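You operate a simulated robot arm through the tools that you are given. There is no shell and no other tool.

Carry out the task below with a simulated two-armed robot. There is one attempt and no reset: what you move stays moved.

## Task
Free the bar, seal bag 92 and put it in the BAGS tray.
Fine: the heat is set; then switch off, let it cool and lock the bar again.

The check looks at the end state, three seconds after you hand in, the way a careful person would. Anything else that was tipped, shoved, dropped, spilled or broken makes it a failure. A push-on lid holds only when it is set on centred and level and pressed home; a screw cap is set on level and turned clockwise until tight.

## Robot
Two 7-joint arms with fingered hands on one trunk that stands fixed in place. Base frame: the origin is at the foot of the trunk, x ahead of it, y to its left, z up; the work surface is at about z = 90. Readings come in cm, degrees, newtons and seconds.
The left shoulder is at [5.5, 16.3, 100.6], the right one opposite. Payload 4 kg a hand.
The tool frame of a hand sits at the grasp point between the pads (the TCP): z along the fingers, y along the line on which they close. The tips reach 3.6 cm beyond it. The gripper opens to 12.4 cm. The gripper's body begins 4.2 cm behind the TCP. The gripper is a hand of 4 fingers: y runs from the thumb to the fingers, the wrist lies at [-1.5, -9.9, -18.9] in the tool frame.
Orientation is that of the tool frame in the base frame, as a unit quaternion [w, x, y, z]. With the fingers straight down and the wrist toward the robot, the tool's x, y and z point along [0, 1, 0], [1, 0, 0] and [0, 0, -1] of the base frame.

## Interface
- The arms move only by the tool step_arm. It takes "left_motion", "right_motion" or both (then of equal length, played together; a hand with none holds still); each is a list of rows, each a list of 2 entries, a list of its own where there are three numbers: the turn, a rotation vector about the base's x, y, z in degrees, then the shift along the base's x, y, z in m. In form: [[[ax, ay, az], [x, y, z]], ...]. A call has 1 to 20 rows; each row shifts and turns the commanded pose from where the row before left it. Each row takes 0.2 s and may step no farther than 5 cm and 8.6 degrees from the row before; otherwise, the whole call is refused. Where a pose cannot be reached the arm comes as near as it can. A force on the tool above 40 N (or 10 N above the force at the start of the call, whichever is more), or a blocked arm, ends the call early, and 0.2 s more pass. In this call time passes only in rows, and 0.2 s behind the last. The reply holds the time, the measured pose of the TCP, the force on the tool along the base axes, the opening and the grip force, in the units named above and with some noise, with the torque about the TCP (base axes, N m) and any sound that the robot's microphone picked up.
- Cameras (640 x 400 px; columns grow to the right, rows downward): "scene" is now at [16.99, -4.84, 128.48]; the picture's right is [-0.55, -0.82, 0.12], its down [-0.10, -0.08, -0.99] and it looks along [0.83, -0.56, -0.04] (base axes); focal length 282 px, centre (320, 200). "left" rides on the left gripper at [-7.5, -8.6, -12.3] in its tool frame; the picture's right is [-0.70, -0.34, 0.63], its down [0.64, -0.68, 0.35] and it looks along [0.32, 0.65, 0.69] (tool axes); focal length 275 px, centre (320, 200). "right" rides on the right gripper at [7.5, -8.6, -12.3] in its tool frame; the picture's right is [-0.70, 0.34, -0.63], its down [-0.64, -0.68, 0.35] and it looks along [-0.32, 0.65, 0.69] (tool axes); focal length 275 px, centre (320, 200). There is no depth. A picture from a camera that has moved, and an enlarged one, comes with that camera's place and axes in the base frame and with its lens.
- camera(camera): a new picture of that camera. No time passes.
- move_column(by): slides the trunk up (or, below 0, down) by that many cm; the arms and the scene camera ride with it, the base frame stays. It gives what a move gives, with no picture.
- set_fingers(index, middle, ring, thumb_bend, thumb_turn, hand): sets how far each is bent, from 0 (flat) to 1 (curled in); at 0.3 the hand is open as for a grip, at 0.7 the pads meet at the TCP. One left out holds its place. A second passes; each finger stops where it meets its share of the squeeze, and holds until it gets a number again. It is the only way to open and close the hand. It gives what a move gives, with no picture; readings hold the bend of each and the force on the fingers (four entries, about 0 where the hand has none), thumb and palm. thumb_turn goes from beside the hand (0) to across from the fingers (1), as for a grip.
- turn_head(pan, tilt): turns the head with the scene camera to pan (to the left, within 86 degrees either way) and tilt (down, from -29 to 69), counted from straight ahead of the robot. It gives what a move gives.
- enlarge(camera, box): a new picture of the part [left, top, right, bottom] of that camera's present view, enlarged. No time passes.
- sign_off(): hands the job in; it is judged then, once.

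Nothing tells you positions but the pictures and the camera data. Unless the task says otherwise, let go and move clear before handing in.

The tools are called after "Emit:" as a command line: name --argument value ..., lists and objects as JSON in quotes. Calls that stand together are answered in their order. step_arm: Moves the arms, as the interface text tells. Its arguments: {"type":"object","properties":{"left_motion":{"type":"array"},"right_motion":{"type":"array"}},"required":[]} The other tools are called the same way: move_column (by) slides the trunk up or down; set_fingers (index, middle, ring, thumb_bend, thumb_turn, hand) moves the fingers one by one; turn_head (pan, tilt) turns the head that bears the scene camera; camera (camera) takes a picture; enlarge (camera, box) takes an enlarged picture of a part of a camera's view; sign_off () hands the job in.

At the start:

```text
clock: 0.0
left_ee_pos: [71.12, -6.1, 132.02]
left_tcp_rot: [0.001, 0.707, 0.707, 0.0]
left_wrist_force: [0.0, 0.0, -0.4]
left_wrist_torque: [-0.03, 0.03, 0.02]
left_gripper_width: 12.38
left_finger_force: 0.0
left_shape: jaw
left_bend: [0.3, 0.3, 0.3, 0.3, 0.98]
left_finger forces: [0.0, 0.1, 0.0, 0.1, 0.0, 0.0]
right_ee_pos: [51.64, -65.55, 132.27]
right_tcp_rot: [0.0, 0.707, 0.707, 0.0]
right_wrist_force: [0.9, 0.2, -0.3]
right_wrist_torque: [-0.02, 0.0, 0.0]
right_gripper_width: 12.36
right_finger_force: 0.1
right_shape: jaw
right_bend: [0.3, 0.3, 0.3, 0.3, 0.98]
right_finger forces: [0.0, 0.0, 0.0, 0.0, 0.0, 0.1]
trunk travel left (down, up): [-17.5, 30.3]
head pan, tilt: [-34.5, -8.0]
```

scene: 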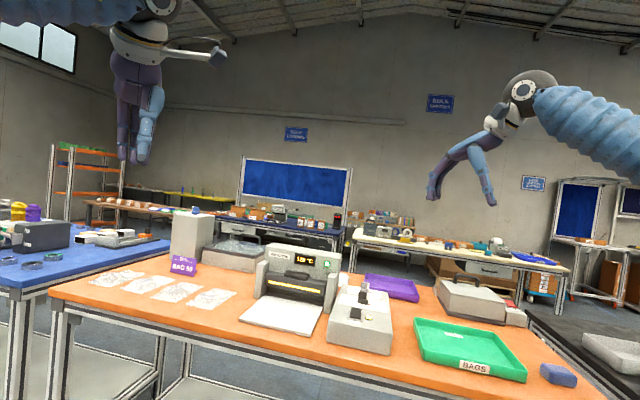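
right: 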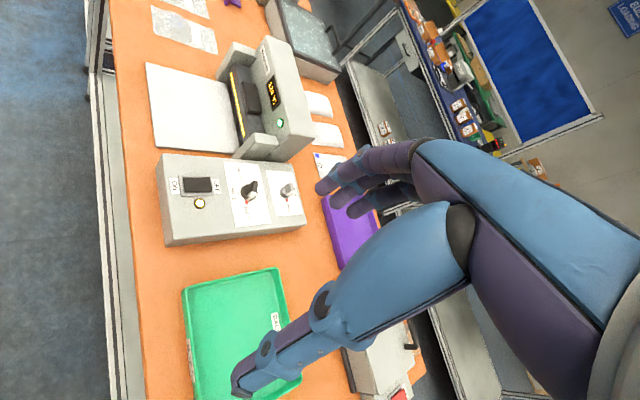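
left: 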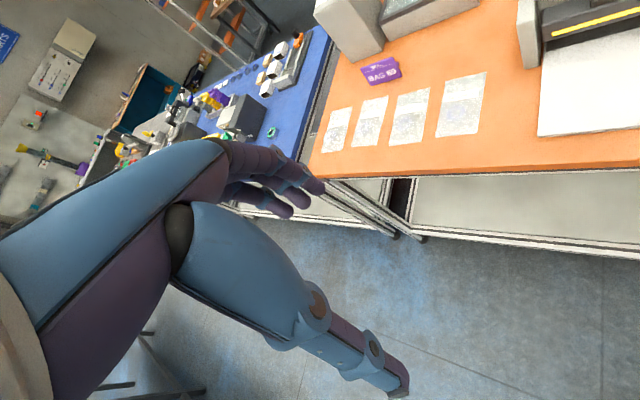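

I see an orange bench with four flat bags, a purple "BAG 9x" card, a heat sealer with a display, a control box with switches, a purple tray and a green BAGS tray. First I'll look closer at all of these.

Emit:
enlarge --camera "scene" --box '[220, 230, 420, 355]'

Emit:
enlarge --camera "scene" --box '[70, 230, 250, 342]'

Emit:
enlarge --camera "right" --box '[140, 30, 340, 250]'

Emit:
enlarge --camera "left" --box '[310, 40, 510, 190]'

Emit:
enlarge --camera "scene" --box '[360, 260, 600, 400]'

```text
3.20 times, centred on (320, 292) of scene
camera zoom: at [16.99, -4.84, 128.48], right [-0.55, -0.82, 0.12], down [-0.1, -0.08, -0.99], along [0.83, -0.56, -0.04], focal length 904 px, centre (320, -96)
```

zoom: 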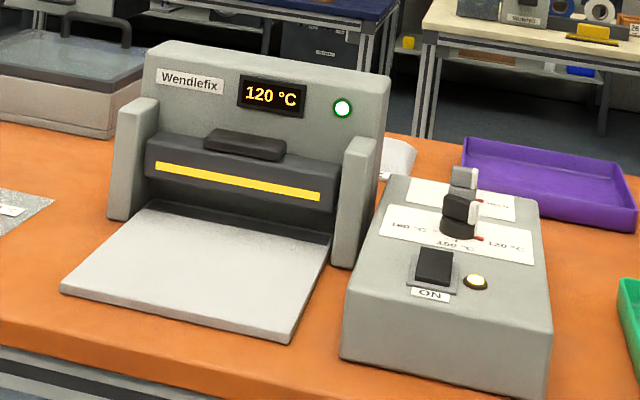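

```text
3.56 times, centred on (160, 286) of scene
camera zoom: at [16.99, -4.84, 128.48], right [-0.55, -0.82, 0.12], down [-0.1, -0.08, -0.99], along [0.83, -0.56, -0.04], focal length 1005 px, centre (889, -106)
```

zoom: 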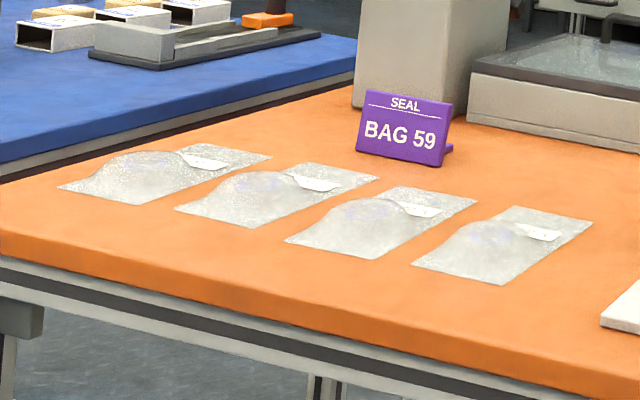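

```text
1.82 times, centred on (240, 140) of right
camera zoom: at [43.25, -58.15, 144.64], right [0.34, -0.7, 0.63], down [-0.68, -0.64, -0.35], along [0.65, -0.32, -0.69], focal length 500 px, centre (466, 309)
```

zoom: 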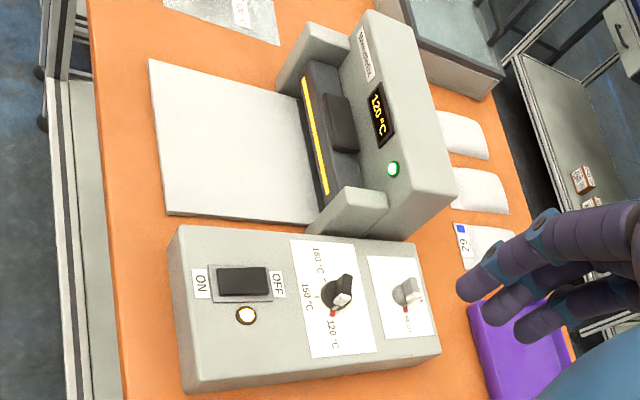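

```text
2.67 times, centred on (410, 115) of left
camera zoom: at [62.49, -13.5, 144.18], right [-0.34, -0.7, -0.63], down [-0.68, 0.64, -0.35], along [0.65, 0.32, -0.69], focal length 734 px, centre (80, 427)
```

zoom: 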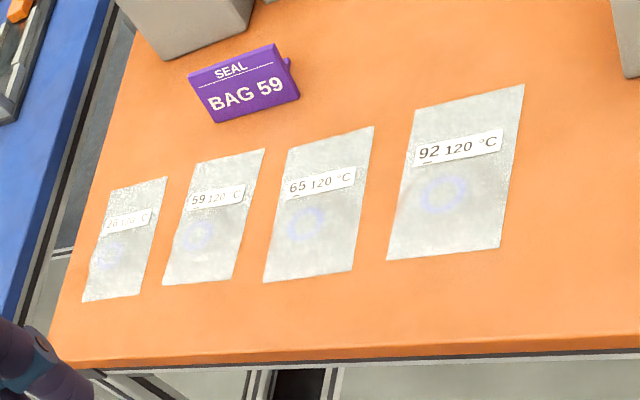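

```text
2.67 times, centred on (480, 330) of scene
camera zoom: at [16.99, -4.84, 128.48], right [-0.55, -0.82, 0.12], down [-0.1, -0.08, -0.99], along [0.83, -0.56, -0.04], focal length 753 px, centre (-107, -147)
```

zoom: 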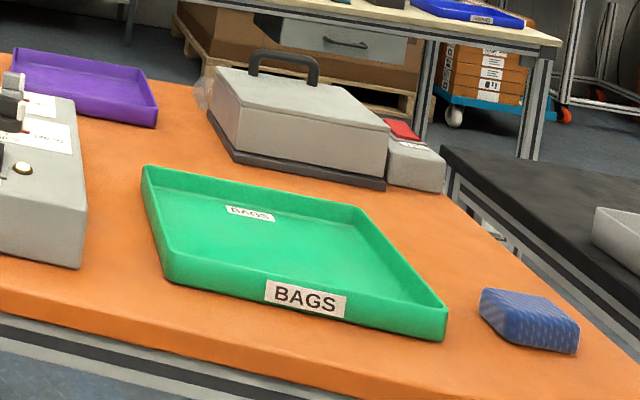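

The task's bag 92 is the one nearest the sealer (label "92 120 °C"); the card names 59, but the request says 92. I'll tilt the head down for a better view of the sealer and control box.

Emit:
turn_head --pan -35 --tilt 25

```text
clock: 1.0
left_ee_pos: [70.95, -6.05, 132.03]
left_tcp_rot: [0.0, 0.707, 0.708, 0.001]
left_wrist_force: [0.9, 0.8, 1.1]
left_wrist_torque: [0.0, 0.0, 0.0]
left_gripper_width: 12.35
left_finger_force: 0.0
left_shape: jaw
left_bend: [0.3, 0.3, 0.3, 0.3, 0.98]
left_finger forces: [0.0, 0.0, 0.1, 0.0, 0.0, 0.0]
right_ee_pos: [51.81, -65.49, 132.3]
right_tcp_rot: [0.0, 0.707, 0.707, 0.0]
right_wrist_force: [0.1, 0.1, -0.7]
right_wrist_torque: [-0.01, -0.02, 0.0]
right_gripper_width: 12.39
right_finger_force: 0.1
right_shape: jaw
right_bend: [0.3, 0.3, 0.3, 0.3, 0.98]
right_finger forces: [0.0, 0.1, 0.0, 0.0, 0.0, 0.0]
trunk travel left (down, up): [-17.5, 30.3]
head pan, tilt: [-35.0, 25.0]
```

The head is now tilted down toward the bench; I'll take a fresh picture.

Emit:
camera --camera "scene"

```text
taken
camera scene: at [16.32, -5.28, 123.25], right [-0.56, -0.82, 0.12], down [-0.53, 0.24, -0.81], along [0.63, -0.52, -0.57], focal length 282 px, centre (320, 200)
```

scene: 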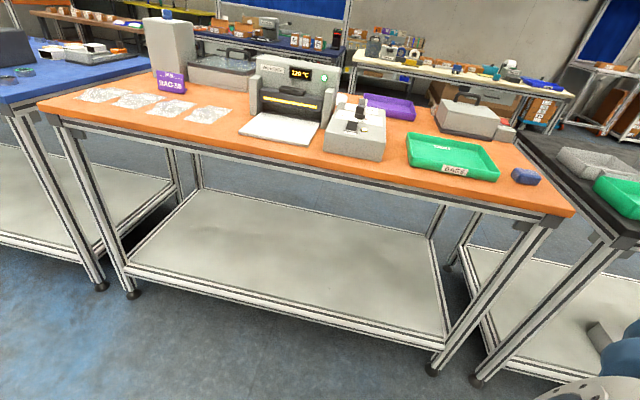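

The objects sit at roughly 95 cm from the right shoulder, so reach will be tight. I'll zoom optically into the lock control, the sealer and the bags.

Emit:
enlarge --camera "right" --box '[210, 150, 310, 240]'

Emit:
enlarge --camera "scene" --box '[320, 85, 400, 165]'

Emit:
enlarge --camera "scene" --box '[235, 50, 345, 150]'

Emit:
enlarge --camera "left" --box '[420, 60, 500, 150]'

Emit:
enlarge --camera "scene" --box '[140, 90, 240, 135]'

Emit:
enlarge --camera "right" --box '[200, 30, 330, 170]'

```text
4.44 times, centred on (260, 195) of right
camera zoom: at [43.25, -58.15, 144.64], right [0.34, -0.7, 0.63], down [-0.68, -0.64, -0.35], along [0.65, -0.31, -0.69], focal length 1224 px, centre (587, 222)
```

zoom: 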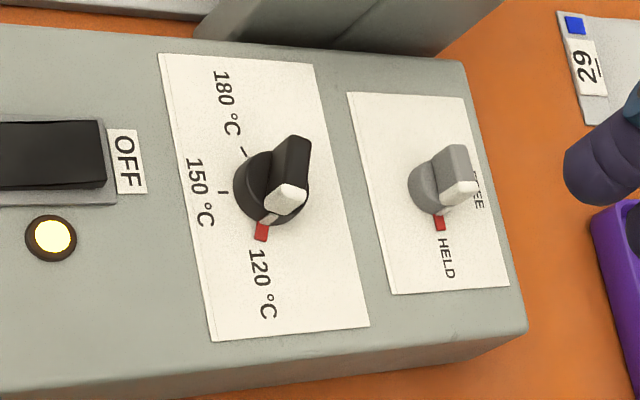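

```text
5.00 times, centred on (360, 125) of scene
camera zoom: at [16.32, -5.28, 123.25], right [-0.56, -0.82, 0.12], down [-0.53, 0.24, -0.81], along [0.63, -0.52, -0.57], focal length 1413 px, centre (120, 575)
```

zoom: 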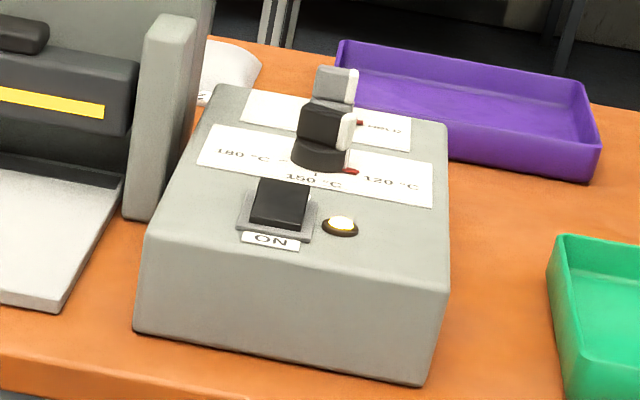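

```text
4.00 times, centred on (290, 100) of scene
camera zoom: at [16.32, -5.28, 123.25], right [-0.56, -0.82, 0.12], down [-0.53, 0.24, -0.81], along [0.63, -0.52, -0.57], focal length 1130 px, centre (440, 600)
```

zoom: 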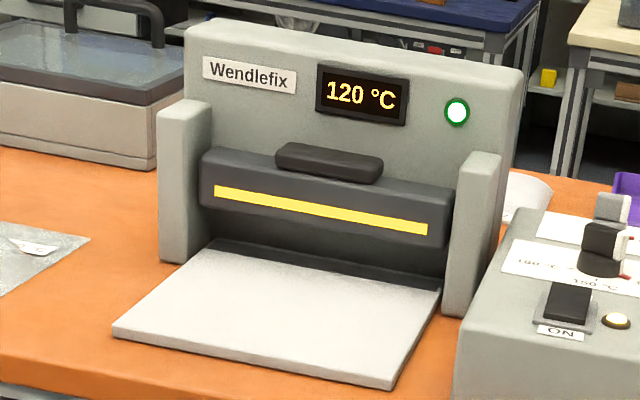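

```text
4.44 times, centred on (460, 105) of left
camera zoom: at [62.5, -13.5, 144.18], right [-0.34, -0.7, -0.63], down [-0.68, 0.64, -0.35], along [0.65, 0.32, -0.69], focal length 1224 px, centre (-302, 622)
```

zoom: 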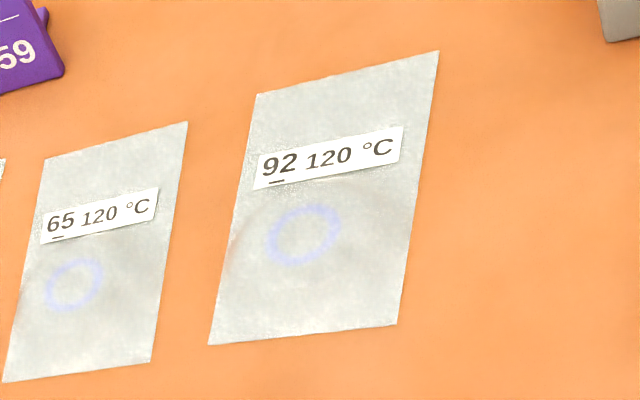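

```text
6.40 times, centred on (190, 112) of scene
camera zoom: at [16.32, -5.28, 123.25], right [-0.56, -0.82, 0.12], down [-0.53, 0.24, -0.81], along [0.63, -0.52, -0.57], focal length 1808 px, centre (1152, 760)
```

zoom: 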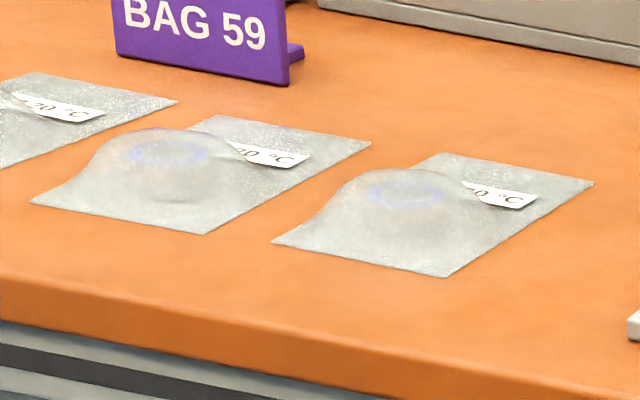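

```text
2.86 times, centred on (265, 100) of right
camera zoom: at [43.25, -58.15, 144.64], right [0.34, -0.7, 0.63], down [-0.68, -0.64, -0.35], along [0.65, -0.31, -0.69], focal length 786 px, centre (477, 486)
```

zoom: 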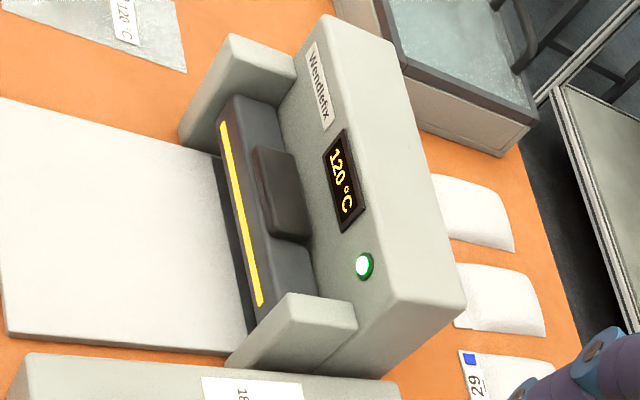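

The lock knob's pointer is on HELD, the temperature is at 120 °C and ready, and bag 92 carries a 120 °C label. I'll move the left arm out of the way and bring the right arm toward the bags to test reach.

Emit:
step_arm --left_motion '[[[0, 0, 0], [-0.016, 0.026, 0]], [[0, 0, 0], [-0.016, 0.026, 0]], [[0, 0, 0], [-0.016, 0.026, 0]], [[0, 0, 0], [-0.016, 0.026, 0]], [[0, 0, 0], [-0.016, 0.026, 0]], [[0, 0, 0], [-0.016, 0.026, 0]], [[0, 0, 0], [-0.016, 0.026, 0]], [[0, 0, 0], [-0.016, 0.026, 0]], [[0, 0, 0], [-0.016, 0.026, 0]], [[0, 0, 0], [-0.016, 0.026, 0]]]' --right_motion '[[[0, 0, 0], [0.018, 0.02, 0]], [[0, 0, 0], [0.018, 0.02, 0]], [[0, 0, 0], [0.018, 0.02, 0]], [[0, 0, 0], [0.018, 0.02, 0]], [[0, 0, 0], [0.018, 0.02, 0]], [[0, 0, 0], [0.018, 0.02, 0]], [[0, 0, 0], [0.018, 0.02, 0]], [[0, 0, 0], [0.018, 0.02, 0]], [[0, 0, 0], [0.018, 0.02, 0]], [[0, 0, 0], [0.018, 0.02, 0]]]'

```text
clock: 3.2
left_ee_pos: [55.09, 20.11, 131.89]
left_tcp_rot: [0.001, 0.707, 0.707, 0.0]
left_wrist_force: [0.5, 0.6, 0.7]
left_wrist_torque: [-0.02, 0.04, 0.02]
left_gripper_width: 12.36
left_finger_force: 0.1
left_shape: jaw
left_bend: [0.3, 0.3, 0.3, 0.3, 0.98]
left_finger forces: [0.1, 0.0, 0.2, 0.0, 0.0, 0.0]
right_ee_pos: [69.85, -45.52, 132.31]
right_tcp_rot: [0.001, 0.707, 0.707, 0.0]
right_wrist_force: [0.1, 0.7, 0.5]
right_wrist_torque: [0.01, 0.0, 0.0]
right_gripper_width: 12.38
right_finger_force: 0.0
right_shape: jaw
right_bend: [0.3, 0.3, 0.3, 0.3, 0.98]
right_finger forces: [0.0, 0.0, 0.1, 0.0, 0.0, 0.0]
trunk travel left (down, up): [-17.5, 30.3]
head pan, tilt: [-35.0, 25.0]
```

Both arms followed well. I'll look from the right camera at the lock knob and sealer from here.

Emit:
camera --camera "right"

Emit:
camera --camera "scene"

```text
taken
camera right: at [61.37, -38.1, 144.67], right [0.34, -0.7, 0.63], down [-0.68, -0.64, -0.35], along [0.65, -0.32, -0.69], focal length 275 px, centre (320, 200)
```

right: 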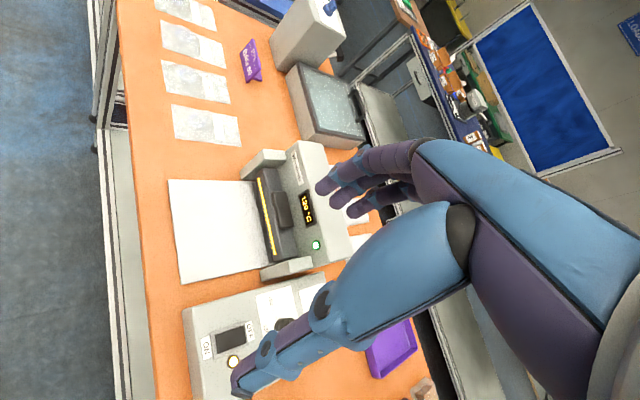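

```text
taken
camera scene: at [16.31, -5.14, 123.25], right [-0.56, -0.82, 0.13], down [-0.53, 0.24, -0.81], along [0.63, -0.52, -0.57], focal length 282 px, centre (320, 200)
```

scene: 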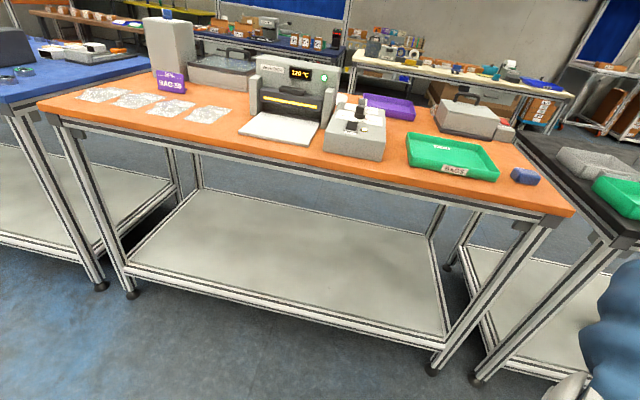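

Bags, sealer and control box are clear now. I'll tilt the right tool outward about 40° and move above the near side of bag 92 to check reach.

Emit:
step_arm --right_motion '[[[0, -8, 0], [0.025, 0.03, -0.02]], [[0, -8, 0], [0.025, 0.03, -0.02]], [[0, -8, 0], [0.025, 0.03, -0.02]], [[0, -8, 0], [0.025, 0.03, -0.02]], [[0, -8, 0], [0.025, 0.03, -0.02]], [[0, 0, 0], [0.025, 0.02, -0.02]], [[0, 0, 0], [0.025, 0.02, -0.01]], [[0, 0, 0], [0.025, 0.01, -0.01]]]'

```text
clock: 5.0
left_ee_pos: [55.33, 19.99, 131.91]
left_tcp_rot: [-0.001, 0.707, 0.707, 0.0]
left_wrist_force: [0.2, 0.0, 0.5]
left_wrist_torque: [0.03, 0.01, 0.02]
left_gripper_width: 12.37
left_finger_force: 0.1
left_shape: jaw
left_bend: [0.3, 0.3, 0.3, 0.3, 0.98]
left_finger forces: [0.0, 0.0, 0.1, 0.1, 0.1, 0.0]
right_ee_pos: [89.79, -25.5, 118.12]
right_tcp_rot: [0.241, 0.664, 0.665, 0.242]
right_wrist_force: [0.3, 0.0, 0.5]
right_wrist_torque: [0.0, -0.03, 0.05]
right_gripper_width: 12.36
right_finger_force: 0.0
right_shape: jaw
right_bend: [0.3, 0.3, 0.3, 0.3, 0.98]
right_finger forces: [0.0, 0.0, 0.1, 0.0, 0.0, 0.0]
trunk travel left (down, up): [-17.5, 30.3]
head pan, tilt: [-35.0, 25.0]
```

Arm reached (89.8, -25.5, 118). I'll extend further at this safe height to find the limit.

Emit:
step_arm --right_motion '[[[0, 0, 0], [0.03, -0.005, -0.01]], [[0, 0, 0], [0.03, -0.005, -0.01]], [[0, 0, 0], [0.03, -0.005, -0.01]], [[0, 0, 0], [0.03, -0.005, -0.01]], [[0, 0, 0], [0.03, -0.005, -0.01]]]'

Emit:
camera --camera "right"

Emit:
camera --camera "scene"

```text
clock: 6.2
left_ee_pos: [55.21, 19.99, 131.89]
left_tcp_rot: [0.0, 0.707, 0.707, 0.0]
left_wrist_force: [-0.9, -0.1, -0.3]
left_wrist_torque: [0.02, 0.01, -0.01]
left_gripper_width: 12.37
left_finger_force: 0.1
left_shape: jaw
left_bend: [0.3, 0.3, 0.3, 0.3, 0.98]
left_finger forces: [0.0, 0.1, 0.0, 0.0, 0.0, 0.1]
right_ee_pos: [104.88, -28.12, 113.01]
right_tcp_rot: [0.241, 0.665, 0.665, 0.242]
right_wrist_force: [0.2, 0.2, -0.7]
right_wrist_torque: [0.02, 0.03, 0.03]
right_gripper_width: 12.36
right_finger_force: 0.0
right_shape: jaw
right_bend: [0.3, 0.3, 0.3, 0.3, 0.98]
right_finger forces: [0.1, 0.1, 0.0, 0.0, 0.1, 0.0]
trunk travel left (down, up): [-17.5, 30.3]
head pan, tilt: [-35.0, 25.0]
```

```text
taken
camera right: at [90.59, -20.77, 117.1], right [-0.15, -0.7, 0.7], down [-0.3, -0.64, -0.7], along [0.94, -0.32, -0.11], focal length 275 px, centre (320, 200)
```

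right: 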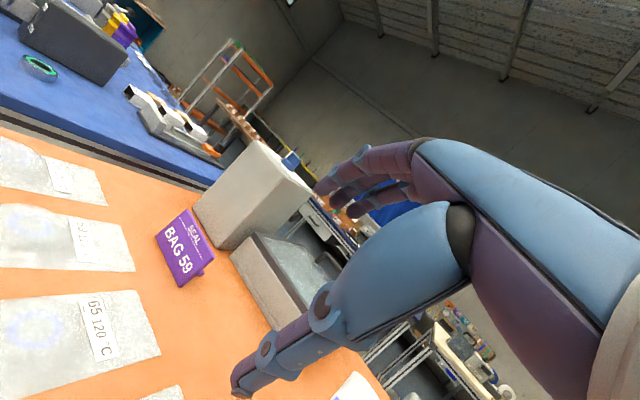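

```text
taken
camera scene: at [16.45, -5.3, 123.2], right [-0.56, -0.82, 0.13], down [-0.54, 0.24, -0.81], along [0.63, -0.52, -0.58], focal length 282 px, centre (320, 200)
```

scene: 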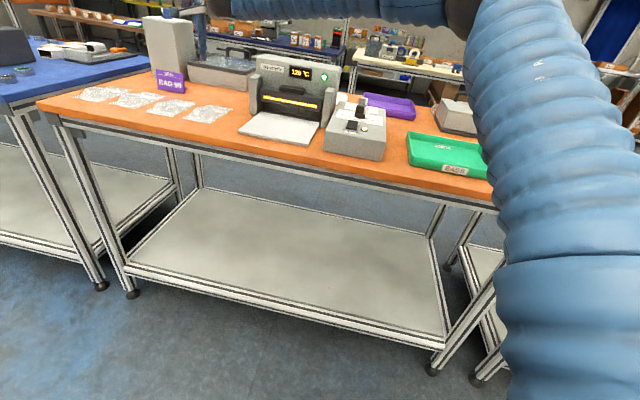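

Reach extends to about 101 cm from the shoulder, so everything is reachable with a tilted tool. I'll go back and put the right camera over the control box to see the lock knob's scale well.

Emit:
step_arm --right_motion '[[[0, 0, 0], [-0.045, 0.0, 0.015]], [[0, 0, 0], [-0.045, 0.0, 0.015]], [[0, 0, 0], [-0.045, 0.0, 0.01]], [[0, 0, 0], [-0.045, 0.0, 0.005]], [[0, 8, 0], [-0.03, -0.035, 0]], [[0, 8, 0], [-0.03, -0.035, 0]], [[0, 8, 0], [-0.03, -0.035, 0]], [[0, 8, 0], [-0.02, -0.04, 0]], [[0, 8, 0], [-0.02, -0.04, 0]], [[0, 0, 0], [-0.02, -0.04, 0]], [[0, 0, 0], [-0.02, -0.04, 0]], [[0, 0, 0], [-0.02, -0.04, 0]], [[0, 0, 0], [0.0, -0.04, 0]], [[0, 0, 0], [0.0, -0.04, 0]]]'

Emit:
camera --camera "right"

```text
clock: 9.2
left_ee_pos: [55.1, 19.86, 131.97]
left_tcp_rot: [0.0, 0.707, 0.707, 0.0]
left_wrist_force: [0.5, -1.1, -0.3]
left_wrist_torque: [-0.01, -0.02, 0.02]
left_gripper_width: 12.38
left_finger_force: 0.1
left_shape: jaw
left_bend: [0.3, 0.3, 0.3, 0.3, 0.98]
left_finger forces: [0.1, 0.1, 0.0, 0.0, 0.0, 0.0]
right_ee_pos: [67.74, -66.5, 117.74]
right_tcp_rot: [-0.001, 0.707, 0.707, 0.0]
right_wrist_force: [0.5, -0.5, -0.2]
right_wrist_torque: [0.02, -0.01, 0.01]
right_gripper_width: 12.39
right_finger_force: 0.1
right_shape: jaw
right_bend: [0.3, 0.3, 0.3, 0.3, 0.98]
right_finger forces: [0.0, 0.0, 0.0, 0.0, 0.0, 0.1]
trunk travel left (down, up): [-17.5, 30.3]
head pan, tilt: [-35.0, 25.0]
```

```text
taken
camera right: at [59.3, -59.13, 130.07], right [0.34, -0.7, 0.63], down [-0.68, -0.64, -0.35], along [0.65, -0.31, -0.69], focal length 275 px, centre (320, 200)
```

right: 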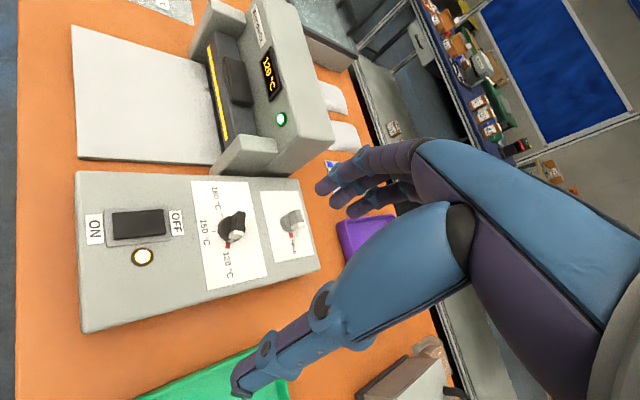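

Emit:
enlarge --camera "right" --box '[180, 170, 330, 300]'

Emit:
enlarge --camera "right" --box '[190, 0, 340, 180]'

Emit:
enlarge --camera "right" --box '[70, 165, 210, 280]'

```text
3.08 times, centred on (255, 235) of right
camera zoom: at [59.3, -59.13, 130.07], right [0.34, -0.7, 0.63], down [-0.68, -0.64, -0.35], along [0.65, -0.31, -0.69], focal length 847 px, centre (520, 92)
```

zoom: 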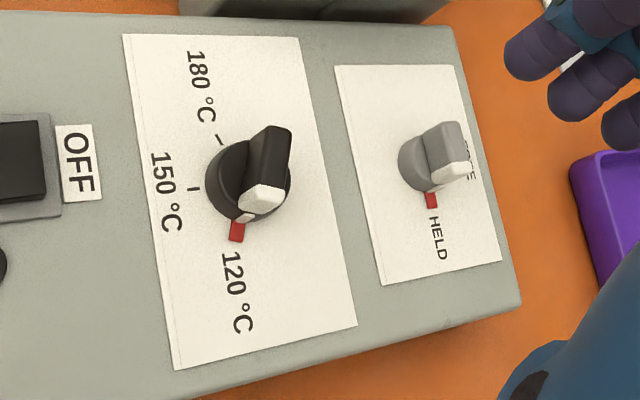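

```text
2.22 times, centred on (265, 90) of right
camera zoom: at [59.3, -59.13, 130.07], right [0.34, -0.7, 0.63], down [-0.68, -0.64, -0.35], along [0.65, -0.31, -0.69], focal length 612 px, centre (442, 444)
```

zoom: 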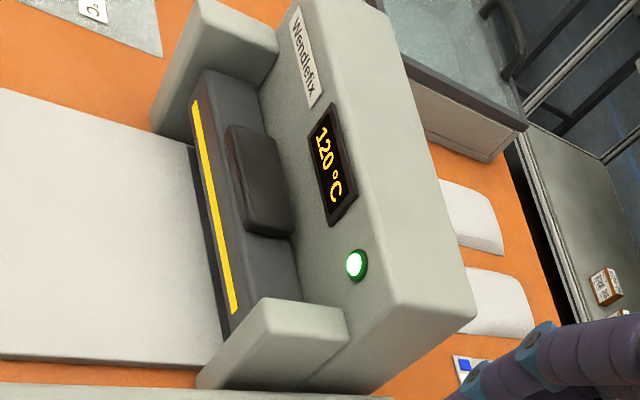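

```text
3.48 times, centred on (140, 222) of right
camera zoom: at [59.3, -59.13, 130.07], right [0.34, -0.7, 0.63], down [-0.68, -0.64, -0.35], along [0.65, -0.31, -0.69], focal length 958 px, centre (946, 122)
```

zoom: 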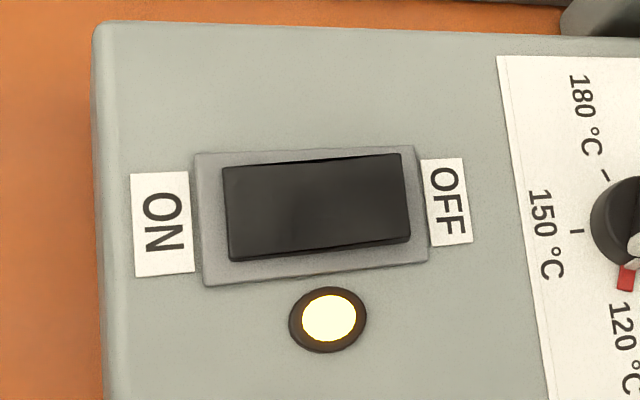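

The knob points to HELD (bench right) and FREE is on its far side, so it needs a quarter turn counter-clockwise. I'll shape the right hand into a narrow probe (index and thumb meeting, others curled) and look at it.

Emit:
set_fingers --hand "right" --index 0.7 --middle 1.0 --ring 1.0 --thumb_bend 0.7

Emit:
camera --camera "right"

Emit:
turn_head --pan -42 --tilt 0

Emit:
camera --camera "scene"

```text
clock: 10.2
left_ee_pos: [55.14, 20.04, 132.09]
left_tcp_rot: [-0.001, 0.707, 0.707, 0.0]
left_wrist_force: [0.5, 0.0, -0.2]
left_wrist_torque: [-0.03, 0.05, 0.01]
left_gripper_width: 12.38
left_finger_force: 0.1
left_shape: jaw
left_bend: [0.3, 0.3, 0.3, 0.3, 0.98]
left_finger forces: [0.0, 0.2, 0.0, 0.0, 0.0, 0.1]
right_ee_pos: [67.8, -66.4, 117.71]
right_tcp_rot: [-0.001, 0.707, 0.707, 0.0]
right_wrist_force: [0.2, 0.5, 0.2]
right_wrist_torque: [0.02, 0.0, 0.02]
right_gripper_width: 0.09
right_finger_force: 0.1
right_shape: fingers
right_bend: [0.7, 1.0, 1.0, 0.7, 0.98]
right_finger forces: [0.0, 0.0, 0.0, 0.0, 0.1, 0.1]
trunk travel left (down, up): [-17.5, 30.3]
head pan, tilt: [-35.0, 25.0]
```

```text
taken
camera right: at [59.33, -58.97, 130.09], right [0.34, -0.7, 0.63], down [-0.68, -0.64, -0.35], along [0.65, -0.32, -0.69], focal length 275 px, centre (320, 200)
```

right: 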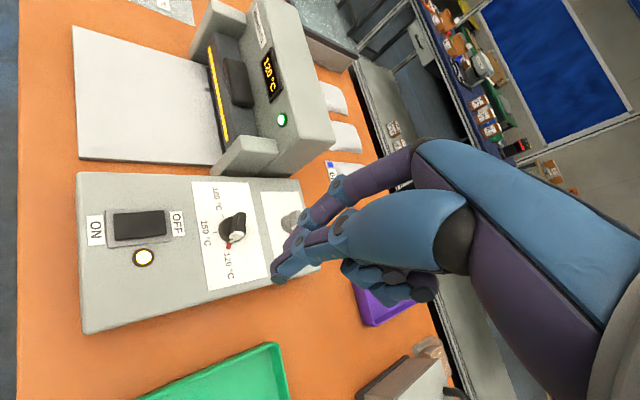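

```text
clock: 11.1
left_ee_pos: [55.21, 20.03, 131.89]
left_tcp_rot: [0.0, 0.708, 0.707, 0.001]
left_wrist_force: [-1.7, -0.1, 0.2]
left_wrist_torque: [-0.01, -0.03, -0.03]
left_gripper_width: 12.36
left_finger_force: 0.1
left_shape: jaw
left_bend: [0.3, 0.3, 0.3, 0.3, 0.98]
left_finger forces: [0.1, 0.0, 0.0, 0.0, 0.0, 0.0]
right_ee_pos: [67.92, -66.34, 117.68]
right_tcp_rot: [0.0, 0.707, 0.707, 0.0]
right_wrist_force: [0.6, -0.8, -1.1]
right_wrist_torque: [0.02, -0.01, 0.01]
right_gripper_width: 0.12
right_finger_force: 0.1
right_shape: fingers
right_bend: [0.7, 1.0, 1.0, 0.7, 0.98]
right_finger forces: [0.0, 0.0, 0.1, 0.0, 0.0, 0.1]
trunk travel left (down, up): [-17.5, 30.3]
head pan, tilt: [-42.0, 0.0]
```

```text
taken
camera scene: at [16.36, -6.0, 127.36], right [-0.65, -0.74, 0.15], down [-0.22, 0.0, -0.98], along [0.73, -0.67, -0.16], focal length 282 px, centre (320, 200)
```

scene: 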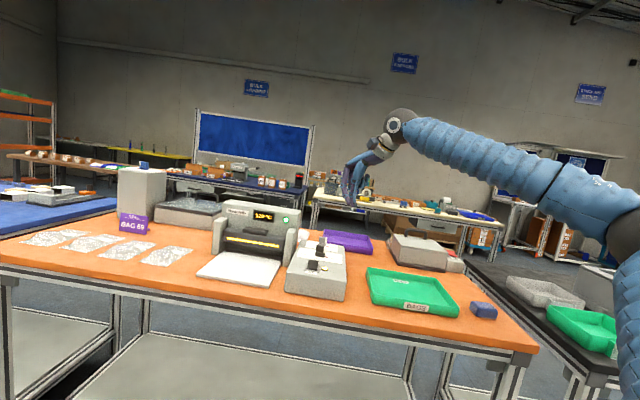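

The probe shape formed; I'll zoom on the tips to learn where they lie in the tool frame.

Emit:
enlarge --camera "right" --box '[250, 170, 450, 310]'

Emit:
enlarge --camera "scene" --box '[330, 100, 430, 220]'

```text
2.86 times, centred on (350, 240) of right
camera zoom: at [59.33, -58.98, 130.09], right [0.34, -0.7, 0.63], down [-0.68, -0.64, -0.35], along [0.65, -0.32, -0.69], focal length 786 px, centre (234, 86)
```

zoom: 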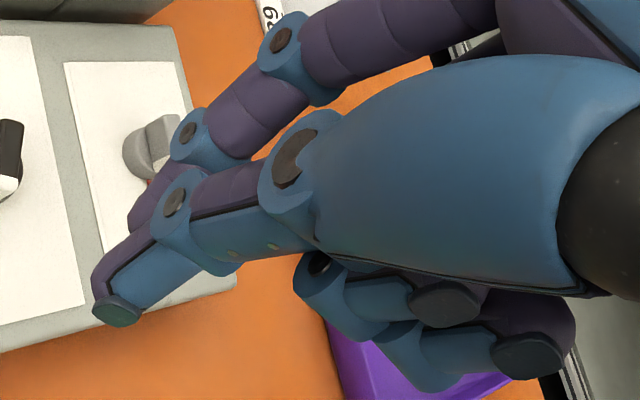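

```text
3.33 times, centred on (380, 160) of scene
camera zoom: at [16.36, -6.0, 127.36], right [-0.65, -0.74, 0.15], down [-0.22, 0.0, -0.98], along [0.73, -0.67, -0.16], focal length 942 px, centre (120, 333)
```

zoom: 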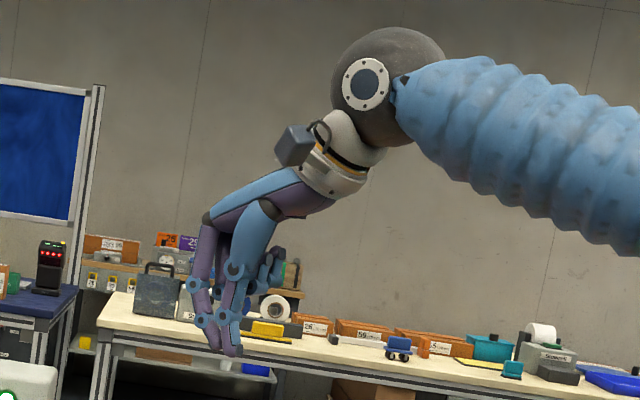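

The tips meet near the tool axis. I'll now yaw the right hand −45° to line up with the bench and tilt it outward, hovering near the lock knob.

Emit:
step_arm --right_motion '[[[0, 0, -7.5], [0.01, -0.003, 0]], [[0, 0, -7.5], [0.01, -0.003, 0]], [[0, 0, -7.5], [0.01, -0.003, 0]], [[0, 0, -7.5], [0.01, -0.003, 0]], [[0, 0, -7.5], [0.01, -0.003, 0]], [[0, 0, -7.5], [0.01, -0.003, 0]], [[-5.9, -5.9, 0], [0.01, -0.003, -0.015]], [[-5.9, -5.9, 0], [0.01, -0.003, -0.02]], [[-5.9, -5.9, 0], [0.0165, -0.002, -0.022]]]'

Emit:
camera --camera "right"

Emit:
enlarge --camera "scene" --box '[270, 180, 390, 310]'

```text
clock: 13.1
left_ee_pos: [55.2, 19.92, 131.94]
left_tcp_rot: [0.0, 0.707, 0.707, -0.001]
left_wrist_force: [0.6, 0.1, 0.5]
left_wrist_torque: [0.03, 0.0, 0.0]
left_gripper_width: 12.38
left_finger_force: 0.1
left_shape: jaw
left_bend: [0.3, 0.3, 0.3, 0.3, 0.98]
left_finger forces: [0.1, 0.1, 0.0, 0.0, 0.1, 0.1]
right_ee_pos: [77.28, -69.16, 112.05]
right_tcp_rot: [0.2, 0.902, 0.374, 0.082]
right_wrist_force: [0.4, 0.6, 0.4]
right_wrist_torque: [0.03, -0.01, 0.04]
right_gripper_width: 0.13
right_finger_force: 0.0
right_shape: fingers
right_bend: [0.7, 1.0, 1.0, 0.7, 0.98]
right_finger forces: [0.1, 0.0, 0.1, 0.0, 0.0, 0.0]
trunk travel left (down, up): [-17.5, 30.3]
head pan, tilt: [-42.0, 0.0]
```

```text
taken
camera right: at [73.53, -54.83, 119.56], right [-0.47, -0.52, 0.72], down [-0.79, -0.12, -0.6], along [0.4, -0.85, -0.35], focal length 275 px, centre (320, 200)
```

right: 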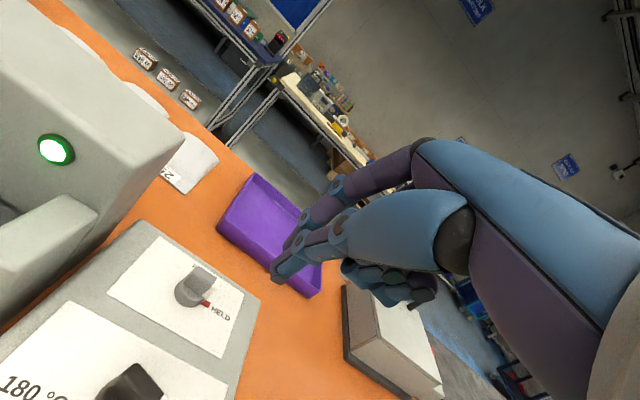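

```text
3.08 times, centred on (330, 245) of scene
camera zoom: at [16.44, -6.08, 127.34], right [-0.65, -0.74, 0.15], down [-0.22, 0.0, -0.98], along [0.73, -0.67, -0.16], focal length 869 px, centre (289, 62)
```

zoom: 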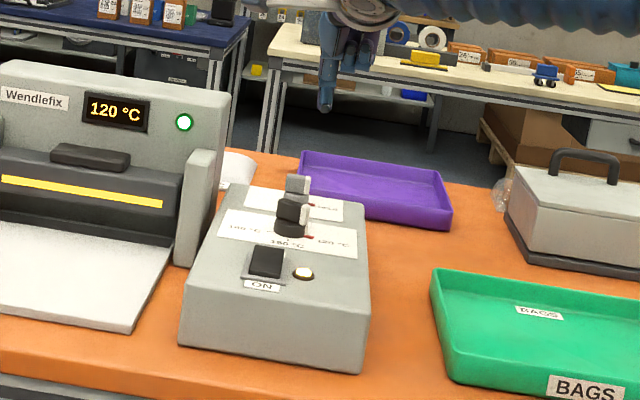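

Emit:
enlarge --camera "right" --box '[100, 210, 300, 370]'

Emit:
enlarge --camera "scene" --box '[300, 190, 370, 260]'

```text
2.50 times, centred on (200, 290) of right
camera zoom: at [73.53, -54.83, 119.56], right [-0.47, -0.52, 0.72], down [-0.79, -0.12, -0.6], along [0.4, -0.85, -0.35], focal length 688 px, centre (620, -25)
```

zoom: 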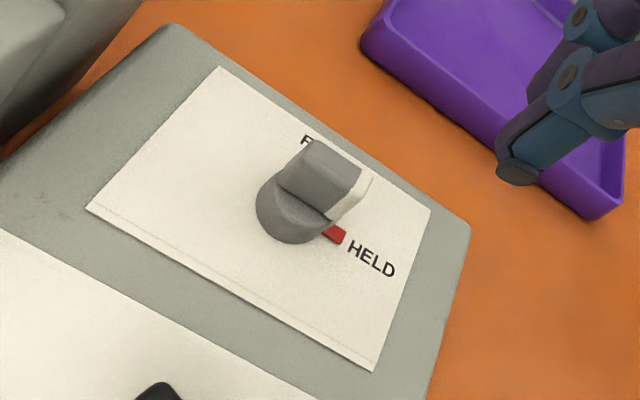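

```text
5.71 times, centred on (335, 225) of scene
camera zoom: at [16.44, -6.08, 127.34], right [-0.65, -0.74, 0.15], down [-0.22, 0.0, -0.98], along [0.73, -0.67, -0.16], focal length 1614 px, centre (234, 57)
```

zoom: 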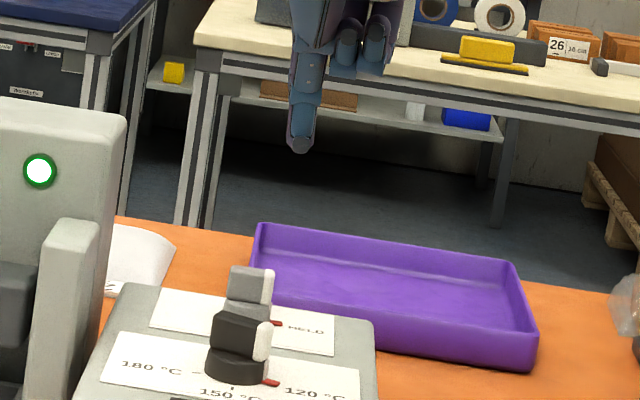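

Knob axis is near (82.3, -70.8), panel at z≈97, with HELD to bench right and FREE straight away from the robot. I'll lower the probe to the near side of the knob's pointer end, stopping to check.

Emit:
step_arm --right_motion '[[[0, 0, 0], [-0.001, -0.002, -0.03]], [[0, 0, 0], [-0.001, -0.003, -0.03]], [[0, 0, 0], [0, 0, -0.02]], [[0, 0, 0], [0, 0, -0.01]]]'

Emit:
enlarge --camera "right" --box '[150, 180, 350, 340]'

Emit:
enlarge --camera "scene" --box '[300, 190, 370, 260]'

```text
clock: 14.1
left_ee_pos: [55.26, 19.94, 131.86]
left_tcp_rot: [0.0, 0.707, 0.707, 0.0]
left_wrist_force: [-0.1, -0.4, 0.4]
left_wrist_torque: [0.03, -0.03, 0.0]
left_gripper_width: 12.37
left_finger_force: 0.2
left_shape: jaw
left_bend: [0.3, 0.3, 0.3, 0.3, 0.98]
left_finger forces: [0.0, 0.0, 0.0, 0.0, 0.0, 0.0]
right_ee_pos: [77.13, -69.57, 102.93]
right_tcp_rot: [0.2, 0.902, 0.373, 0.084]
right_wrist_force: [-0.5, 0.0, -0.4]
right_wrist_torque: [0.0, -0.02, -0.02]
right_gripper_width: 0.1
right_finger_force: 0.0
right_shape: fingers
right_bend: [0.7, 1.0, 1.0, 0.7, 0.98]
right_finger forces: [0.0, 0.1, 0.1, 0.1, 0.1, 0.0]
trunk travel left (down, up): [-17.5, 30.3]
head pan, tilt: [-42.0, 0.0]
```

```text
2.50 times, centred on (250, 260) of right
camera zoom: at [73.34, -55.21, 110.59], right [-0.47, -0.52, 0.72], down [-0.79, -0.12, -0.6], along [0.4, -0.85, -0.35], focal length 688 px, centre (495, 50)
```

zoom: 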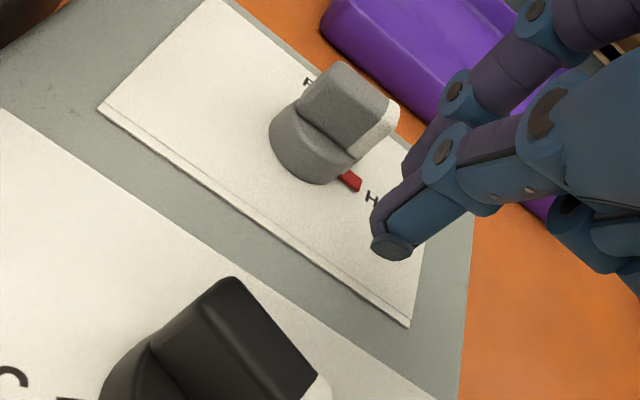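

```text
5.71 times, centred on (335, 225) of scene
camera zoom: at [16.36, -6.01, 127.37], right [-0.65, -0.74, 0.15], down [-0.22, 0.0, -0.98], along [0.73, -0.67, -0.16], focal length 1614 px, centre (234, 57)
```

zoom: 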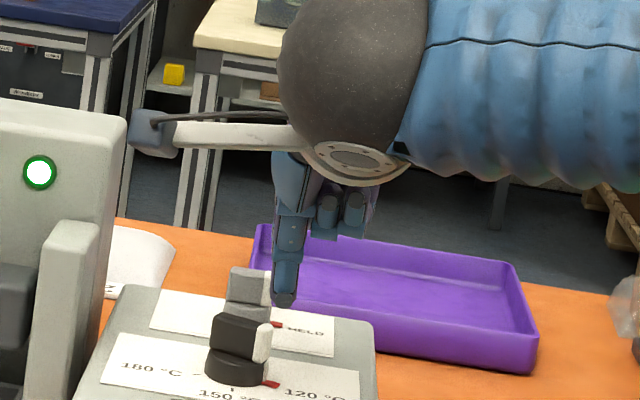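

The probe is in position just right of the bar's end. I'll shift slightly left, lower a bit, and move forward to near contact.

Emit:
step_arm --right_motion '[[[0, 0, 0], [0.003, 0.003, -0.005]], [[0, 0, 0], [0.0028, -0.0028, 0]], [[0, 0, 0], [0.0028, -0.0028, 0]], [[0, 0, 0], [0.0028, -0.0028, 0]], [[0, 0, 0], [0.0028, -0.0028, 0]]]'

Emit:
enlarge --camera "right" --box '[150, 180, 350, 340]'

Emit:
enlarge --camera "scene" --box '[300, 190, 370, 260]'

```text
clock: 15.3
left_ee_pos: [55.12, 20.08, 131.97]
left_tcp_rot: [0.0, 0.707, 0.707, 0.0]
left_wrist_force: [-0.4, 1.0, -0.1]
left_wrist_torque: [0.0, -0.03, -0.02]
left_gripper_width: 12.37
left_finger_force: 0.0
left_shape: jaw
left_bend: [0.3, 0.3, 0.3, 0.3, 0.98]
left_finger forces: [0.0, 0.0, 0.0, 0.0, 0.1, 0.0]
right_ee_pos: [78.64, -70.42, 102.52]
right_tcp_rot: [0.2, 0.902, 0.373, 0.083]
right_wrist_force: [0.3, 0.2, 0.4]
right_wrist_torque: [0.01, 0.0, 0.02]
right_gripper_width: 0.13
right_finger_force: 0.1
right_shape: fingers
right_bend: [0.7, 1.0, 1.0, 0.7, 0.98]
right_finger forces: [0.0, 0.0, 0.0, 0.0, 0.0, 0.0]
trunk travel left (down, up): [-17.5, 30.3]
head pan, tilt: [-42.0, 0.0]
```

```text
2.50 times, centred on (250, 260) of right
camera zoom: at [74.81, -56.08, 110.14], right [-0.47, -0.52, 0.72], down [-0.79, -0.12, -0.6], along [0.4, -0.85, -0.35], focal length 688 px, centre (495, 50)
```

zoom: 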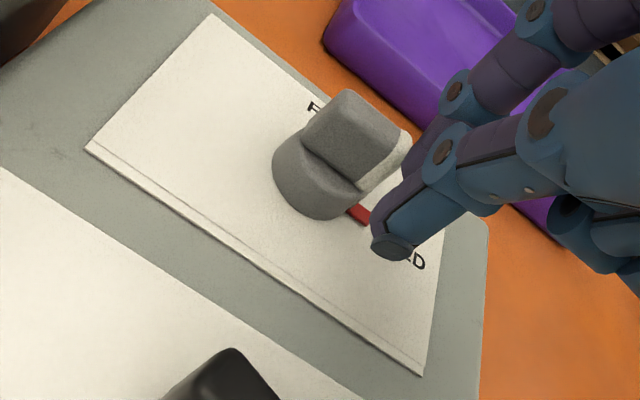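

```text
5.71 times, centred on (335, 225) of scene
camera zoom: at [16.37, -6.0, 127.37], right [-0.65, -0.74, 0.15], down [-0.22, 0.0, -0.98], along [0.73, -0.67, -0.16], focal length 1614 px, centre (234, 57)
```

zoom: 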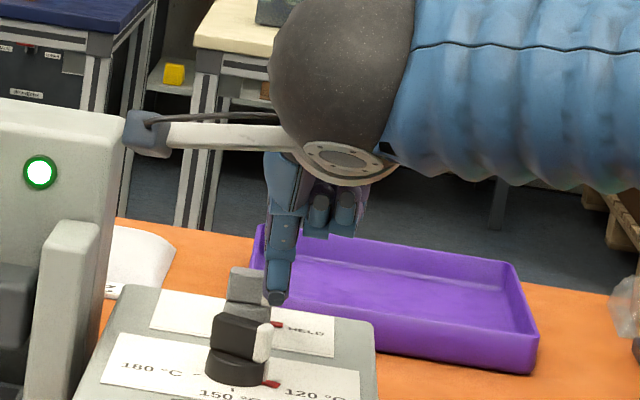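

Nearly in contact. I'll push forward in small steps and watch the knob.

Emit:
step_arm --right_motion '[[[0, 0, 0], [0.0021, -0.0021, 0]], [[0, 0, 0], [0.0021, -0.0021, 0]], [[0, 0, 0], [0.0021, -0.0021, 0]], [[0, 0, 0], [0.0021, -0.0021, 0]]]'

Emit:
enlarge --camera "right" --box '[150, 180, 350, 340]'

Emit:
enlarge --camera "scene" --box '[300, 190, 370, 260]'

```text
clock: 16.3
left_ee_pos: [55.19, 20.02, 132.04]
left_tcp_rot: [0.001, 0.707, 0.707, 0.001]
left_wrist_force: [-0.4, 0.4, -0.2]
left_wrist_torque: [-0.02, -0.02, 0.01]
left_gripper_width: 12.37
left_finger_force: 0.1
left_shape: jaw
left_bend: [0.3, 0.3, 0.3, 0.3, 0.98]
left_finger forces: [0.0, 0.1, 0.0, 0.1, 0.0, 0.0]
right_ee_pos: [79.4, -71.18, 102.48]
right_tcp_rot: [0.2, 0.902, 0.375, 0.083]
right_wrist_force: [0.3, -0.7, -0.6]
right_wrist_torque: [-0.01, 0.02, 0.02]
right_gripper_width: 0.1
right_finger_force: 0.3
right_shape: fingers
right_bend: [0.7, 1.0, 1.0, 0.7, 0.98]
right_finger forces: [0.2, 0.1, 0.0, 0.1, 0.0, 0.0]
trunk travel left (down, up): [-17.5, 30.3]
head pan, tilt: [-42.0, 0.0]
```

```text
2.50 times, centred on (250, 260) of right
camera zoom: at [75.61, -56.92, 110.17], right [-0.47, -0.52, 0.72], down [-0.79, -0.12, -0.6], along [0.4, -0.85, -0.35], focal length 688 px, centre (495, 50)
```

zoom: 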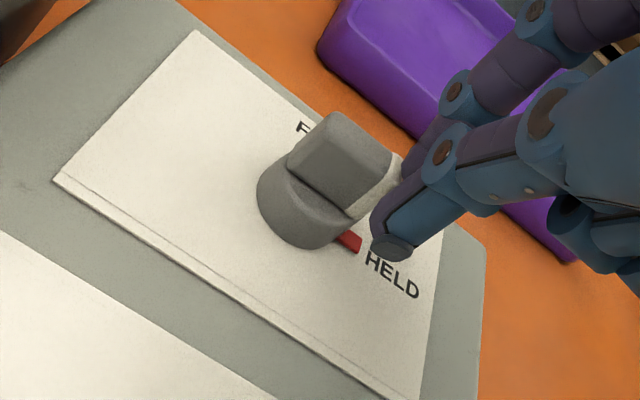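

```text
5.71 times, centred on (335, 225) of scene
camera zoom: at [16.36, -6.0, 127.37], right [-0.65, -0.74, 0.15], down [-0.22, 0.0, -0.98], along [0.73, -0.67, -0.16], focal length 1614 px, centre (234, 57)
```

zoom: 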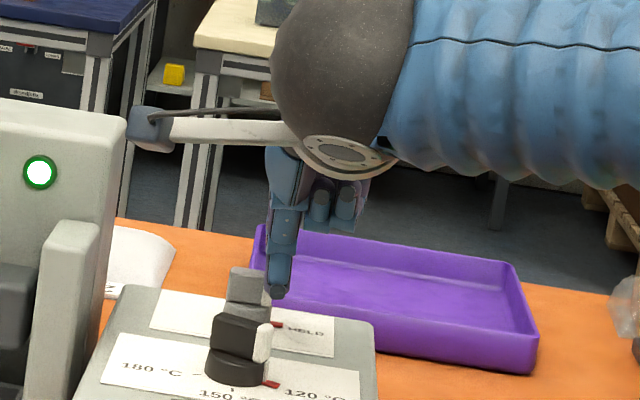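

No clear turn yet; I'll zoom tighter to see whether the finger is passing beside the bar's end.

Emit:
enlarge --camera "scene" --box '[314, 208, 344, 238]'

Emit:
enlarge --camera "right" --box '[220, 210, 320, 290]'

```text
13.33 times, centred on (329, 223) of scene
camera zoom: at [16.36, -6.0, 127.37], right [-0.65, -0.74, 0.15], down [-0.22, 0.0, -0.98], along [0.73, -0.67, -0.16], focal length 3767 px, centre (200, -107)
```

zoom: 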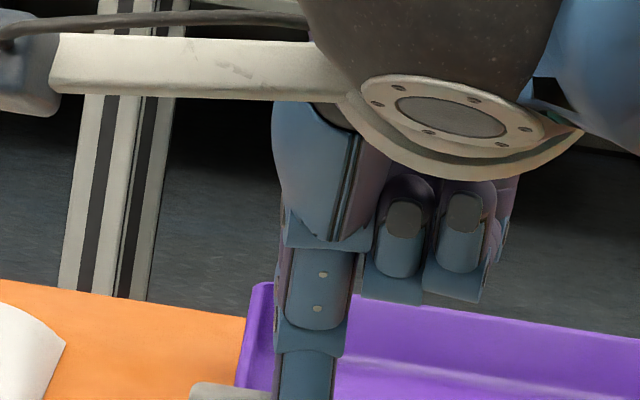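

```text
5.00 times, centred on (270, 250) of right
camera zoom: at [75.61, -56.92, 110.17], right [-0.47, -0.52, 0.72], down [-0.79, -0.12, -0.6], along [0.4, -0.85, -0.35], focal length 1376 px, centre (570, -50)
```

zoom: 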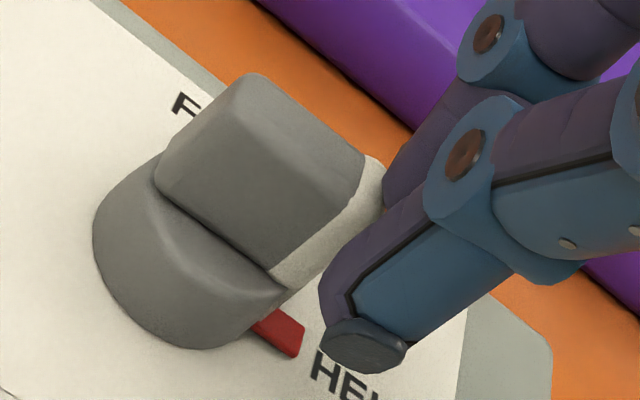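

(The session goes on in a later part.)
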